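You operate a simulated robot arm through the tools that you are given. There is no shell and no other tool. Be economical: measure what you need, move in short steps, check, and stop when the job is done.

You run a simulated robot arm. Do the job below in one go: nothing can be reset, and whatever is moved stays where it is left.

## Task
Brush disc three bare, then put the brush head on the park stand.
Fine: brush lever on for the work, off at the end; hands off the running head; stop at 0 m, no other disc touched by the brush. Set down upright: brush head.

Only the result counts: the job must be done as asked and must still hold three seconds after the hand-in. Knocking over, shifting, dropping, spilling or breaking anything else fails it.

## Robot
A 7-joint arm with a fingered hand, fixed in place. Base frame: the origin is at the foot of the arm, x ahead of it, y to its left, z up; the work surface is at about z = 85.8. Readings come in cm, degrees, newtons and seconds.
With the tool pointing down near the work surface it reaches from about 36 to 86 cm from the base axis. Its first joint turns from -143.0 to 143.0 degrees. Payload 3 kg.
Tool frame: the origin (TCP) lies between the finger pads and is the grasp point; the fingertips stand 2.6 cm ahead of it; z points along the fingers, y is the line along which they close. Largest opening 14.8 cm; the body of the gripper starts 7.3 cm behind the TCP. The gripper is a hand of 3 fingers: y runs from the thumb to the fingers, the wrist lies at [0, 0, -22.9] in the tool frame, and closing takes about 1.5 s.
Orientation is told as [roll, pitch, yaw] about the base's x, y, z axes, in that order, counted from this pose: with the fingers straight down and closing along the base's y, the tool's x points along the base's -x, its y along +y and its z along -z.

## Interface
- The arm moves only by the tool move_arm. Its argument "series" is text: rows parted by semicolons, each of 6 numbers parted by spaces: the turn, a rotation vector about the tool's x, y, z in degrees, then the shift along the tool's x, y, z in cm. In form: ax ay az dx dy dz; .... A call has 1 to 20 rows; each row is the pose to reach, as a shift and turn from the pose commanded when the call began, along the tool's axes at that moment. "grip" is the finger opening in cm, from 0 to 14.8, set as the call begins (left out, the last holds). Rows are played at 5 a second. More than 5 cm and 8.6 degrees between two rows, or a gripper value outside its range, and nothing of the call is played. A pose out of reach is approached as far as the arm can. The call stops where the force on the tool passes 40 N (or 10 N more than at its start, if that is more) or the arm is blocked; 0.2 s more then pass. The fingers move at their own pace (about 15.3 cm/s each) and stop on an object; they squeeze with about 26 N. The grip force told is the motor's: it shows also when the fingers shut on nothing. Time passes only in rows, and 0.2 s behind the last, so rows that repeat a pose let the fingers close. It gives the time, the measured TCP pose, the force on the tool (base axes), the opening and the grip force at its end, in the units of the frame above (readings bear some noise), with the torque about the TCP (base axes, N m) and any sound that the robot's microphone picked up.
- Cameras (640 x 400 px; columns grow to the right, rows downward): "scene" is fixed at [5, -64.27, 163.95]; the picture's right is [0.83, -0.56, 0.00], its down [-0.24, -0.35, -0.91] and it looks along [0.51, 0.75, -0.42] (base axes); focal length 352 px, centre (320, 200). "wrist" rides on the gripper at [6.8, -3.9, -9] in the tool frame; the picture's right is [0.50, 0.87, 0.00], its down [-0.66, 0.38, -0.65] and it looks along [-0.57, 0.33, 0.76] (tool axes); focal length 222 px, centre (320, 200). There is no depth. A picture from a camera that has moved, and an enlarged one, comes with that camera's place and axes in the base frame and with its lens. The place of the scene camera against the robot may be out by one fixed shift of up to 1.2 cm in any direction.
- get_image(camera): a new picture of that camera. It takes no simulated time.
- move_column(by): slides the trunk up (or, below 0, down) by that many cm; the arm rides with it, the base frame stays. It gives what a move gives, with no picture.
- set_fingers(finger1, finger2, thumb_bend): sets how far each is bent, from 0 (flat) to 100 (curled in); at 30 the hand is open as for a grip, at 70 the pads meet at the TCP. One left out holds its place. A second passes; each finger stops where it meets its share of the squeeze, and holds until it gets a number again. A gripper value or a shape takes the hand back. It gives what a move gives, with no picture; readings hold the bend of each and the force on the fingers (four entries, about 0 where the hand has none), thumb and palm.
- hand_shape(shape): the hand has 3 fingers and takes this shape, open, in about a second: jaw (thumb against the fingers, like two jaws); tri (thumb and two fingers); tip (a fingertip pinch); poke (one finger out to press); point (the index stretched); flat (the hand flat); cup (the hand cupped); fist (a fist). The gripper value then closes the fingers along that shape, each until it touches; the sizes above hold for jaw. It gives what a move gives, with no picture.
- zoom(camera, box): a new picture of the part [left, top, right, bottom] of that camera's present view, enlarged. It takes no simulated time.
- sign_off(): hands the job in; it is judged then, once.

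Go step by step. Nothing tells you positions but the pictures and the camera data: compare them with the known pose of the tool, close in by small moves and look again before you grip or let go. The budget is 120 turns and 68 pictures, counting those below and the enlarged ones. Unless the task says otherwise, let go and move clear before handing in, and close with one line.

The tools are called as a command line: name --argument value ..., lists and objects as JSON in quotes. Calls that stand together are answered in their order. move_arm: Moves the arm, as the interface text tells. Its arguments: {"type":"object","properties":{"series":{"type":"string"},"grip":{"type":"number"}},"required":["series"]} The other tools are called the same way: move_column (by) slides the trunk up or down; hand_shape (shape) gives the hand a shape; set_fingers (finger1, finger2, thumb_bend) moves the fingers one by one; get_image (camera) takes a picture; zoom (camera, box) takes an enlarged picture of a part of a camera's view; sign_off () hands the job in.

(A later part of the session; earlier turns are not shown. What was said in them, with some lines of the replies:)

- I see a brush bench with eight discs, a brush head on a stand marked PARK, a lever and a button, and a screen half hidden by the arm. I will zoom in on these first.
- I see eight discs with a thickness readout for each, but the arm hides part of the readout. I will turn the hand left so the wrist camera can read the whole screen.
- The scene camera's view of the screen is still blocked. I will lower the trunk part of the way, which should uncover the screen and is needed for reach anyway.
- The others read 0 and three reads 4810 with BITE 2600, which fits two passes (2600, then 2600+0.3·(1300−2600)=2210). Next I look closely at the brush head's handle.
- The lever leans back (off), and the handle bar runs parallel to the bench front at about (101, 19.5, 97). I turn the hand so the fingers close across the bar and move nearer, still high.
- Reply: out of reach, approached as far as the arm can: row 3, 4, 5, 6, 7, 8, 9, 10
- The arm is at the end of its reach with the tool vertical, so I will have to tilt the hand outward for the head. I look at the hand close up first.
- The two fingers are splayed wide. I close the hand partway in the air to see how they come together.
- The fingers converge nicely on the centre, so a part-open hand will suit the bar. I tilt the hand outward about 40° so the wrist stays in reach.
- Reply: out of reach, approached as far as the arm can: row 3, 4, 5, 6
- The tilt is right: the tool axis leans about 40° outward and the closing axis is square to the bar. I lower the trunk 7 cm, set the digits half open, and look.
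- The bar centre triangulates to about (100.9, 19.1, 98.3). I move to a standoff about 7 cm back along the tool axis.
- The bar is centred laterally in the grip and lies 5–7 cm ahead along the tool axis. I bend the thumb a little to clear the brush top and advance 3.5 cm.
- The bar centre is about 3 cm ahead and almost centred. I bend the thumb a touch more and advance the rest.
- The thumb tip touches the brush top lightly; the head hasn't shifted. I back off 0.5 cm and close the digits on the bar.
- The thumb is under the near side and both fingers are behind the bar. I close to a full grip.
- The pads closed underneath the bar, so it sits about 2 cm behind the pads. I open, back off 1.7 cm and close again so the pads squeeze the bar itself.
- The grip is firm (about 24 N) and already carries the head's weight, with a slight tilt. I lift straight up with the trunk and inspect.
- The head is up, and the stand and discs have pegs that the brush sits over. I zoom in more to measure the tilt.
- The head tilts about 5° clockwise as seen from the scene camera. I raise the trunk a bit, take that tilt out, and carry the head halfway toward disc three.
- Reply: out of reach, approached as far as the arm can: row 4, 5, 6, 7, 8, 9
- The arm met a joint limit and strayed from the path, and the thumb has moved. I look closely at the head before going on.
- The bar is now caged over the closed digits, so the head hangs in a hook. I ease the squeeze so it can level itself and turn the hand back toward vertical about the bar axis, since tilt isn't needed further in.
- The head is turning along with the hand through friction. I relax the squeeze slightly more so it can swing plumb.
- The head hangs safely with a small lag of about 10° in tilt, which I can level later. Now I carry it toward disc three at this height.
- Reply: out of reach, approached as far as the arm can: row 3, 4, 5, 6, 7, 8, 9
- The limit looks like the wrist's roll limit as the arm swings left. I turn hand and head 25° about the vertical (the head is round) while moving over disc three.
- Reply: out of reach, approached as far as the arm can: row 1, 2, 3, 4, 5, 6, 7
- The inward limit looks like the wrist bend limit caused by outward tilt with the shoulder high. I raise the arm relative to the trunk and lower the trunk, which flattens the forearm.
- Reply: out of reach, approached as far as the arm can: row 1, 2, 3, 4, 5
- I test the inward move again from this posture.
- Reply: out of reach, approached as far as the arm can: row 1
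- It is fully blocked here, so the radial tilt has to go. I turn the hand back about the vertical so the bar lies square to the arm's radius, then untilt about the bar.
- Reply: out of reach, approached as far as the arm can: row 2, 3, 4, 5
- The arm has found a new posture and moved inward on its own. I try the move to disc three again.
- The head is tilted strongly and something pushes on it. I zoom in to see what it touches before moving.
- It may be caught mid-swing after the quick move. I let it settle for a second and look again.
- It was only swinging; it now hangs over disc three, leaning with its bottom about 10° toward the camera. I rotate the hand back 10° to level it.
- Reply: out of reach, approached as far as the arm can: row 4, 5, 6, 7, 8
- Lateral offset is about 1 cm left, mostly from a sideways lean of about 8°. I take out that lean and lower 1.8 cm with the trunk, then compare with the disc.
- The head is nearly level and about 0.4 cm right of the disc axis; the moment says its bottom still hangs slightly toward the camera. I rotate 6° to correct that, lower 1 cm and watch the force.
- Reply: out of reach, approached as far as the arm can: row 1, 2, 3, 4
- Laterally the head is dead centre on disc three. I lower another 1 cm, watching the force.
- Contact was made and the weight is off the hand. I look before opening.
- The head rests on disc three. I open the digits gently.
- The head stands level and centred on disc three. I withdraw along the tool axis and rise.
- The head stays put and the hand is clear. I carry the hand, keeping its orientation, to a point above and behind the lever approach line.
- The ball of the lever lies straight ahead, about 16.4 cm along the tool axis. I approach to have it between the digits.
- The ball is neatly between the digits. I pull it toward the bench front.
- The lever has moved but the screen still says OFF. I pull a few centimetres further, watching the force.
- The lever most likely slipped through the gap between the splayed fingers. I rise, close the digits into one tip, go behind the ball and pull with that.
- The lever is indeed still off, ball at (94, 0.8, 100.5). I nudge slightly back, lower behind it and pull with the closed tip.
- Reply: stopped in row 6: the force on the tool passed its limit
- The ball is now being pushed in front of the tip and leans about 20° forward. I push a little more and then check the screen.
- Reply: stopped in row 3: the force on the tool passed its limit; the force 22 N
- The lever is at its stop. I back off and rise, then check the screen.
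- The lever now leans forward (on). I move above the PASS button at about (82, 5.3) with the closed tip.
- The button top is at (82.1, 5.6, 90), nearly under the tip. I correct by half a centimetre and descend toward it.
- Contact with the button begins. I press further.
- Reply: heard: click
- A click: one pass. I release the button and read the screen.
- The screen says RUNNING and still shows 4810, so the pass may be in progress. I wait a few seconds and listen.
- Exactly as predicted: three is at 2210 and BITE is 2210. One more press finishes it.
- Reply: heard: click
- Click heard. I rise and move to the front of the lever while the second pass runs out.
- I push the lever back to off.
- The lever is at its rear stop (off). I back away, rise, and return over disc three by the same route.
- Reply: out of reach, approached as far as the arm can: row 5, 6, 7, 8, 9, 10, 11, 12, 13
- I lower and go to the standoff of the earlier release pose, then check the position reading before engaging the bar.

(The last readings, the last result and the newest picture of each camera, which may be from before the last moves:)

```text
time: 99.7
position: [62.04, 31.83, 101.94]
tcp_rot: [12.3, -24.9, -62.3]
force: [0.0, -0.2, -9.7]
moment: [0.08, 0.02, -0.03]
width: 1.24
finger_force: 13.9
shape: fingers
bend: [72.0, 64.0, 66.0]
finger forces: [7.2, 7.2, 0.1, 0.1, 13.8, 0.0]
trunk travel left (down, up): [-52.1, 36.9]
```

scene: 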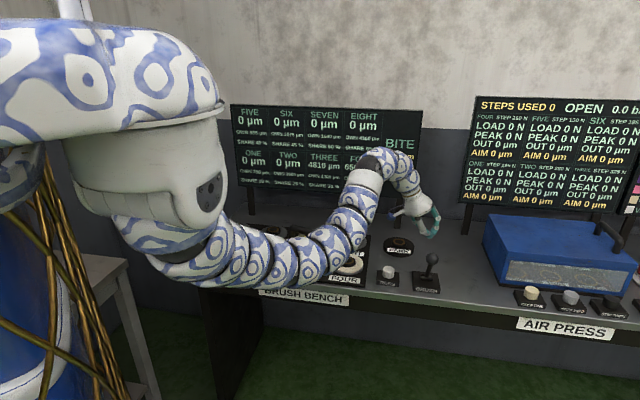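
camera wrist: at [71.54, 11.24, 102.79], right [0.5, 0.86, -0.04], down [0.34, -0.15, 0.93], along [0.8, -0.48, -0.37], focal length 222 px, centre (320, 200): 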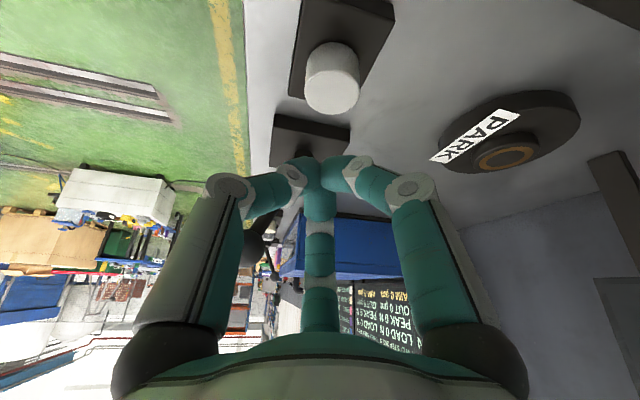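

The head is lifted with its full weight (9.7 N) in the hand. I raise it well clear and carry it slowly toward the stand, turning to the earlier outward tilt on the second half.

move_column --by 10

move_arm --series "0 0 0 -0.4 0.4 0.3;0 0 0 -1.3 1.2 0.9;0 0 0 -2.6 2.4 1.8;0 0 0 -3.9 3.6 2.7;0 0 0 -5.2 4.8 3.5;0 0 0 -6.5 6 4.4;0 0 0 -7.7 7.1 5.3;0 0 0 -9 8.3 6.2;0 0 0 -10.3 9.5 7.1;0 0 0 -11.6 10.7 8;0 0 0 -12.5 11.6 8.6;0 0 0 -12.9 11.9 8.85;0 0 0 -12.9 11.9 8.85;0 0 0 -12.9 11.9 8.85"

```text
time: 101.0
position: [62.18, 31.84, 111.91]
tcp_rot: [12.2, -24.9, -62.1]
force: [0.1, -0.9, -9.2]
moment: [0.08, 0.02, 0.03]
width: 1.24
finger_force: 13.9
shape: fingers
bend: [72.0, 64.0, 66.0]
finger forces: [7.0, 7.2, 0.0, 0.0, 13.8, 0.0]
trunk travel left (down, up): [-62.1, 26.9]
```

```text
time: 104.0
position: [80.77, 25.19, 111.87]
tcp_rot: [12.2, -24.9, -62.3]
force: [0.4, 0.1, -9.1]
moment: [0.05, 0.03, -0.05]
width: 1.21
finger_force: 14.4
shape: fingers
bend: [72.0, 64.0, 66.0]
finger forces: [6.9, 7.5, 0.0, 0.0, 13.7, 0.0]
trunk travel left (down, up): [-62.1, 26.9]
```

The head rides steadily. I rotate hand and head together about the vertical, which keeps the head level and points the tilt outward, while moving over the stand.

move_arm --series "-1.4 0.6 -2.9 -0.5 0.4 0.3;-3.2 1.5 -6.8 -1.4 1.3 1;-5.1 2.4 -10.7 -2.5 2.3 1.7;-7 3.2 -14.6 -3.6 3.4 2.5;-8.8 4.1 -18.4 -4.8 4.4 3.3;-10.7 4.9 -22.3 -6 5.5 4.1;-12.5 5.8 -26.1 -7.2 6.6 4.9;-14.4 6.6 -30 -8.4 7.7 5.7;-16.2 7.5 -33.9 -9.6 8.9 6.6;-18 8.3 -37.6 -10.8 10 7.4;-19.5 9 -40.7 -11.8 10.9 8.1;-19.5 9 -40.7 -12.2 11.3 8.4;-19.5 9 -40.7 -12.2 11.3 8.4;-19.5 9 -40.7 -12.2 11.3 8.4"

```text
time: 107.0
position: [98.36, 19.43, 111.51]
tcp_rot: [12.4, -24.8, -16.2]
force: [-0.8, 0.1, -10.3]
moment: [0.01, 0.07, -0.01]
width: 1.19
finger_force: 13.9
shape: fingers
bend: [72.0, 65.0, 66.0]
finger forces: [6.5, 7.5, 0.0, 0.0, 13.7, 0.1]
trunk travel left (down, up): [-62.1, 26.9]
```

It reached the stand area with the head nearly level. I lower to just above the stand's peg and take one picture covering head, stand, lever and screen.

move_column --by -7.5

zoom --camera "scene" --box '[300, 140, 450, 290]'

```text
time: 108.2
position: [98.26, 19.39, 104.04]
tcp_rot: [12.6, -24.9, -16.3]
force: [0.2, -0.8, -8.9]
moment: [0.0, 0.04, 0.02]
width: 1.17
finger_force: 13.7
shape: fingers
bend: [72.0, 65.0, 66.0]
finger forces: [6.6, 7.4, 0.0, 0.1, 13.5, 0.0]
trunk travel left (down, up): [-54.6, 34.4]
```

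```text
2.67 times, centred on (375, 215) of scene
camera zoom: at [5.0, -64.27, 163.95], right [0.83, -0.56, 0.0], down [-0.24, -0.35, -0.91], along [0.51, 0.75, -0.42], focal length 940 px, centre (173, 160)
```

zoom: 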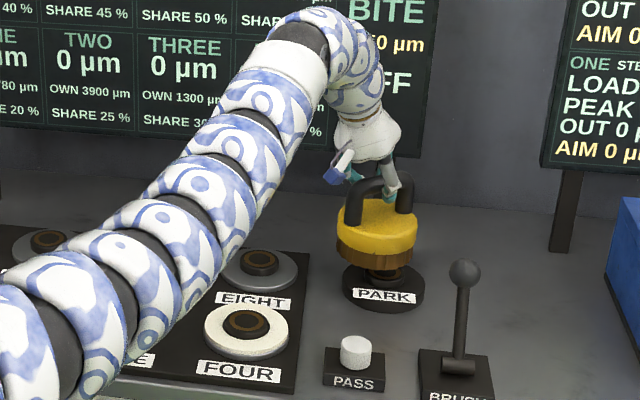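

Disc three reads 0 µm and the brush is OFF with the lever back. The head needs about 1.1 cm right and 0.8 cm toward the camera; I correct that and lower in steps, watching the force.

move_arm --series "0 0 0 -0.36 -0.56 0.05;0 0 0 -0.72 -1.13 0.09;0 0 0 -0.72 -1.13 0.09;0 0 0 -0.72 -1.13 0.09"

move_column --by -1.5

move_column --by -0.7

```text
time: 109.2
position: [98.74, 18.17, 103.99]
tcp_rot: [12.3, -24.8, -16.3]
force: [0.0, 0.7, -9.9]
moment: [0.01, 0.07, 0.02]
width: 1.18
finger_force: 13.9
shape: fingers
bend: [72.0, 65.0, 66.0]
finger forces: [6.5, 7.5, 0.0, 0.0, 13.8, 0.0]
trunk travel left (down, up): [-54.6, 34.4]
```

```text
time: 109.8
position: [98.83, 18.16, 102.56]
tcp_rot: [12.5, -24.8, -16.4]
force: [-0.1, -0.1, -9.6]
moment: [0.01, 0.06, 0.02]
width: 1.18
finger_force: 13.7
shape: fingers
bend: [72.0, 65.0, 66.0]
finger forces: [6.5, 7.4, 0.0, 0.1, 13.6, 0.0]
trunk travel left (down, up): [-53.1, 35.9]
```

```text
time: 110.3
position: [98.77, 18.24, 101.89]
tcp_rot: [12.3, -24.8, -16.2]
force: [-0.2, -0.5, -9.9]
moment: [0.02, 0.06, 0.0]
width: 1.18
finger_force: 14.7
shape: fingers
bend: [72.0, 65.0, 66.0]
finger forces: [6.6, 7.5, 0.1, 0.0, 13.7, 0.1]
trunk travel left (down, up): [-52.4, 36.6]
```

move_column --by -0.6

move_column --by -0.5

```text
time: 110.9
position: [98.77, 18.24, 101.14]
tcp_rot: [12.4, -24.8, -16.4]
force: [0.3, 0.1, -9.9]
moment: [0.02, 0.04, -0.01]
width: 1.18
finger_force: 13.3
shape: fingers
bend: [72.0, 65.0, 66.0]
finger forces: [6.4, 7.4, 0.0, 0.0, 13.6, 0.0]
trunk travel left (down, up): [-51.8, 37.2]
```

```text
time: 111.4
position: [98.71, 18.2, 100.75]
tcp_rot: [12.3, -24.8, -16.3]
force: [0.2, 0.3, -10.0]
moment: [0.04, 0.05, 0.01]
width: 1.18
finger_force: 13.6
shape: fingers
bend: [72.0, 65.0, 66.0]
finger forces: [6.4, 7.6, 0.1, 0.1, 13.7, 0.0]
trunk travel left (down, up): [-51.3, 37.7]
```

move_column --by -0.4

move_column --by -0.4

```text
time: 112.0
position: [98.62, 18.38, 100.42]
tcp_rot: [12.5, -24.9, -16.3]
force: [0.7, 2.4, 0.0]
moment: [0.08, -0.05, 0.08]
width: 1.1
finger_force: 12.1
shape: fingers
bend: [72.0, 65.0, 67.0]
finger forces: [6.1, 7.8, 0.0, 0.0, 10.4, 0.1]
trunk travel left (down, up): [-50.9, 38.1]
```

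```text
time: 112.5
position: [98.8, 18.32, 99.94]
tcp_rot: [12.6, -24.9, -16.4]
force: [0.3, 3.6, 3.3]
moment: [-0.04, -0.02, 0.07]
width: 0.7
finger_force: 10.4
shape: fingers
bend: [73.0, 71.0, 67.0]
finger forces: [5.5, 7.5, 0.0, 0.1, 8.2, 0.1]
trunk travel left (down, up): [-50.5, 38.5]
```

The head is resting on the stand. I check its seat before letting go.

zoom --camera "scene" --box '[370, 190, 450, 270]'

```text
5.00 times, centred on (410, 230) of scene
camera zoom: at [5.0, -64.27, 163.95], right [0.83, -0.56, 0.0], down [-0.24, -0.35, -0.91], along [0.51, 0.75, -0.42], focal length 1762 px, centre (-130, 50)
```

zoom: 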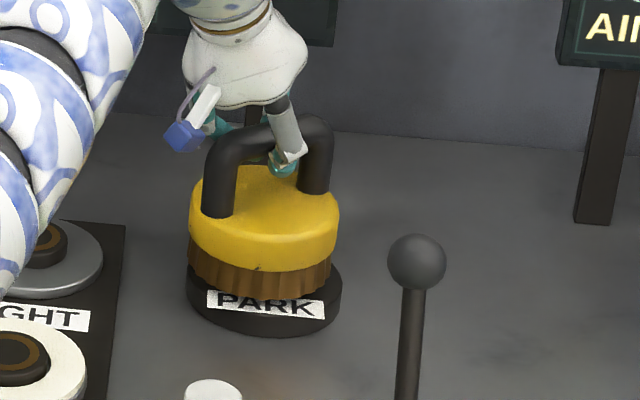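

The head stands upright on the stand but about 0.6 cm left of centre. I lift slightly, shift it, and set it back down.

move_column --by 0.9

move_arm --series "0 0 0 -0.3 0.02 0.15;0 0 0 -0.6 0.04 0.3;0 0 0 -0.6 0.04 0.3;0 0 0 -0.6 0.04 0.3"

move_column --by -0.9

```text
time: 113.1
position: [98.77, 18.13, 100.64]
tcp_rot: [12.5, -24.7, -16.3]
force: [-0.3, -0.2, -9.8]
moment: [0.01, 0.07, 0.01]
width: 0.82
finger_force: 13.2
shape: fingers
bend: [73.0, 71.0, 67.0]
finger forces: [6.1, 7.5, 0.0, 0.1, 12.7, 0.0]
trunk travel left (down, up): [-51.4, 37.6]
```

```text
time: 114.1
position: [99.42, 18.1, 100.71]
tcp_rot: [12.4, -24.7, -16.5]
force: [-1.1, 0.6, -10.0]
moment: [0.01, 0.03, 0.02]
width: 0.79
finger_force: 13.2
shape: fingers
bend: [73.0, 71.0, 67.0]
finger forces: [6.3, 7.4, 0.0, 0.0, 12.7, 0.0]
trunk travel left (down, up): [-51.4, 37.6]
```

```text
time: 114.7
position: [99.35, 18.2, 100.12]
tcp_rot: [12.4, -25.0, -16.3]
force: [1.1, 2.5, -0.4]
moment: [0.01, -0.03, 0.03]
width: 0.7
finger_force: 10.9
shape: fingers
bend: [73.0, 71.0, 68.0]
finger forces: [5.6, 8.2, 0.0, 0.1, 8.9, 0.1]
trunk travel left (down, up): [-50.5, 38.5]
```

The weight is off the hand again. I open and withdraw along the tool axis.

set_fingers --finger1 55 --finger2 55 --thumb_bend 58

set_fingers --finger1 42 --finger2 42 --thumb_bend 48

move_arm --series "0 0 0 0 0 -1;0 0 0 0 0 -2.5;0 0 0 0 0 -4;0 0 0 0 0 -6;0 0 0 0 0 -8;0 0 0 0 0 -10"

move_column --by 8

get_image --camera "scene"

```text
time: 115.7
position: [99.4, 18.08, 100.06]
tcp_rot: [12.5, -24.8, -16.3]
force: [-0.8, 0.5, 0.1]
moment: [0.0, -0.01, 0.01]
width: 4.18
finger_force: 0.1
shape: fingers
bend: [55.0, 55.0, 57.0]
finger forces: [0.1, 0.1, 0.0, 0.0, 0.0, 0.0]
trunk travel left (down, up): [-50.5, 38.5]
```

```text
time: 116.7
position: [99.34, 18.21, 99.99]
tcp_rot: [12.5, -24.8, -16.3]
force: [0.2, -0.1, 0.0]
moment: [0.02, 0.02, 0.02]
width: 7.82
finger_force: 0.0
shape: fingers
bend: [42.0, 42.0, 48.0]
finger forces: [0.0, 0.1, 0.1, 0.0, 0.0, 0.0]
trunk travel left (down, up): [-50.5, 38.5]
```

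```text
time: 118.0
position: [94.91, 17.1, 109.0]
tcp_rot: [12.6, -24.9, -16.4]
force: [0.2, -0.3, -0.7]
moment: [0.0, -0.01, 0.02]
width: 7.81
finger_force: 0.0
shape: fingers
bend: [42.0, 42.0, 48.0]
finger forces: [0.0, 0.0, 0.1, 0.0, 0.0, 0.1]
trunk travel left (down, up): [-50.5, 38.5]
```

```text
time: 119.2
position: [94.94, 17.16, 116.87]
tcp_rot: [12.5, -24.8, -16.3]
force: [0.4, 0.7, 0.0]
moment: [-0.01, 0.01, 0.02]
width: 7.85
finger_force: 0.0
shape: fingers
bend: [42.0, 42.0, 48.0]
finger forces: [0.0, 0.0, 0.1, 0.1, 0.0, 0.0]
trunk travel left (down, up): [-58.5, 30.5]
```

```text
0 pictures are left
```

scene: 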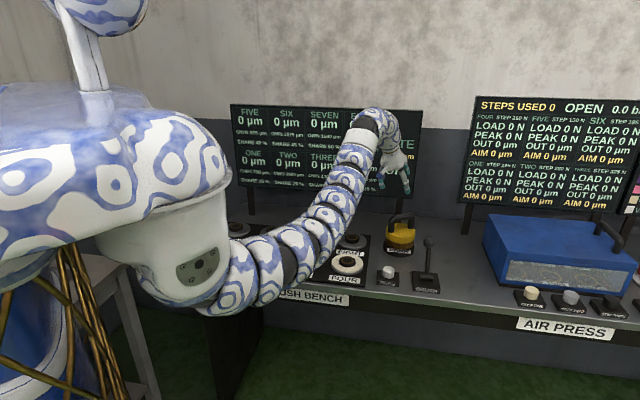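

The head stands upright and centred on the PARK stand, the lever is back in the off position, and the hand is clear. Disc three read 0 µm, so I hand in.

sign_off

```text
The job is handed in.
```

Disc three is brushed to 0 µm in two passes, the brush lever is off, and the brush head stands upright on the park stand with the hand clear.
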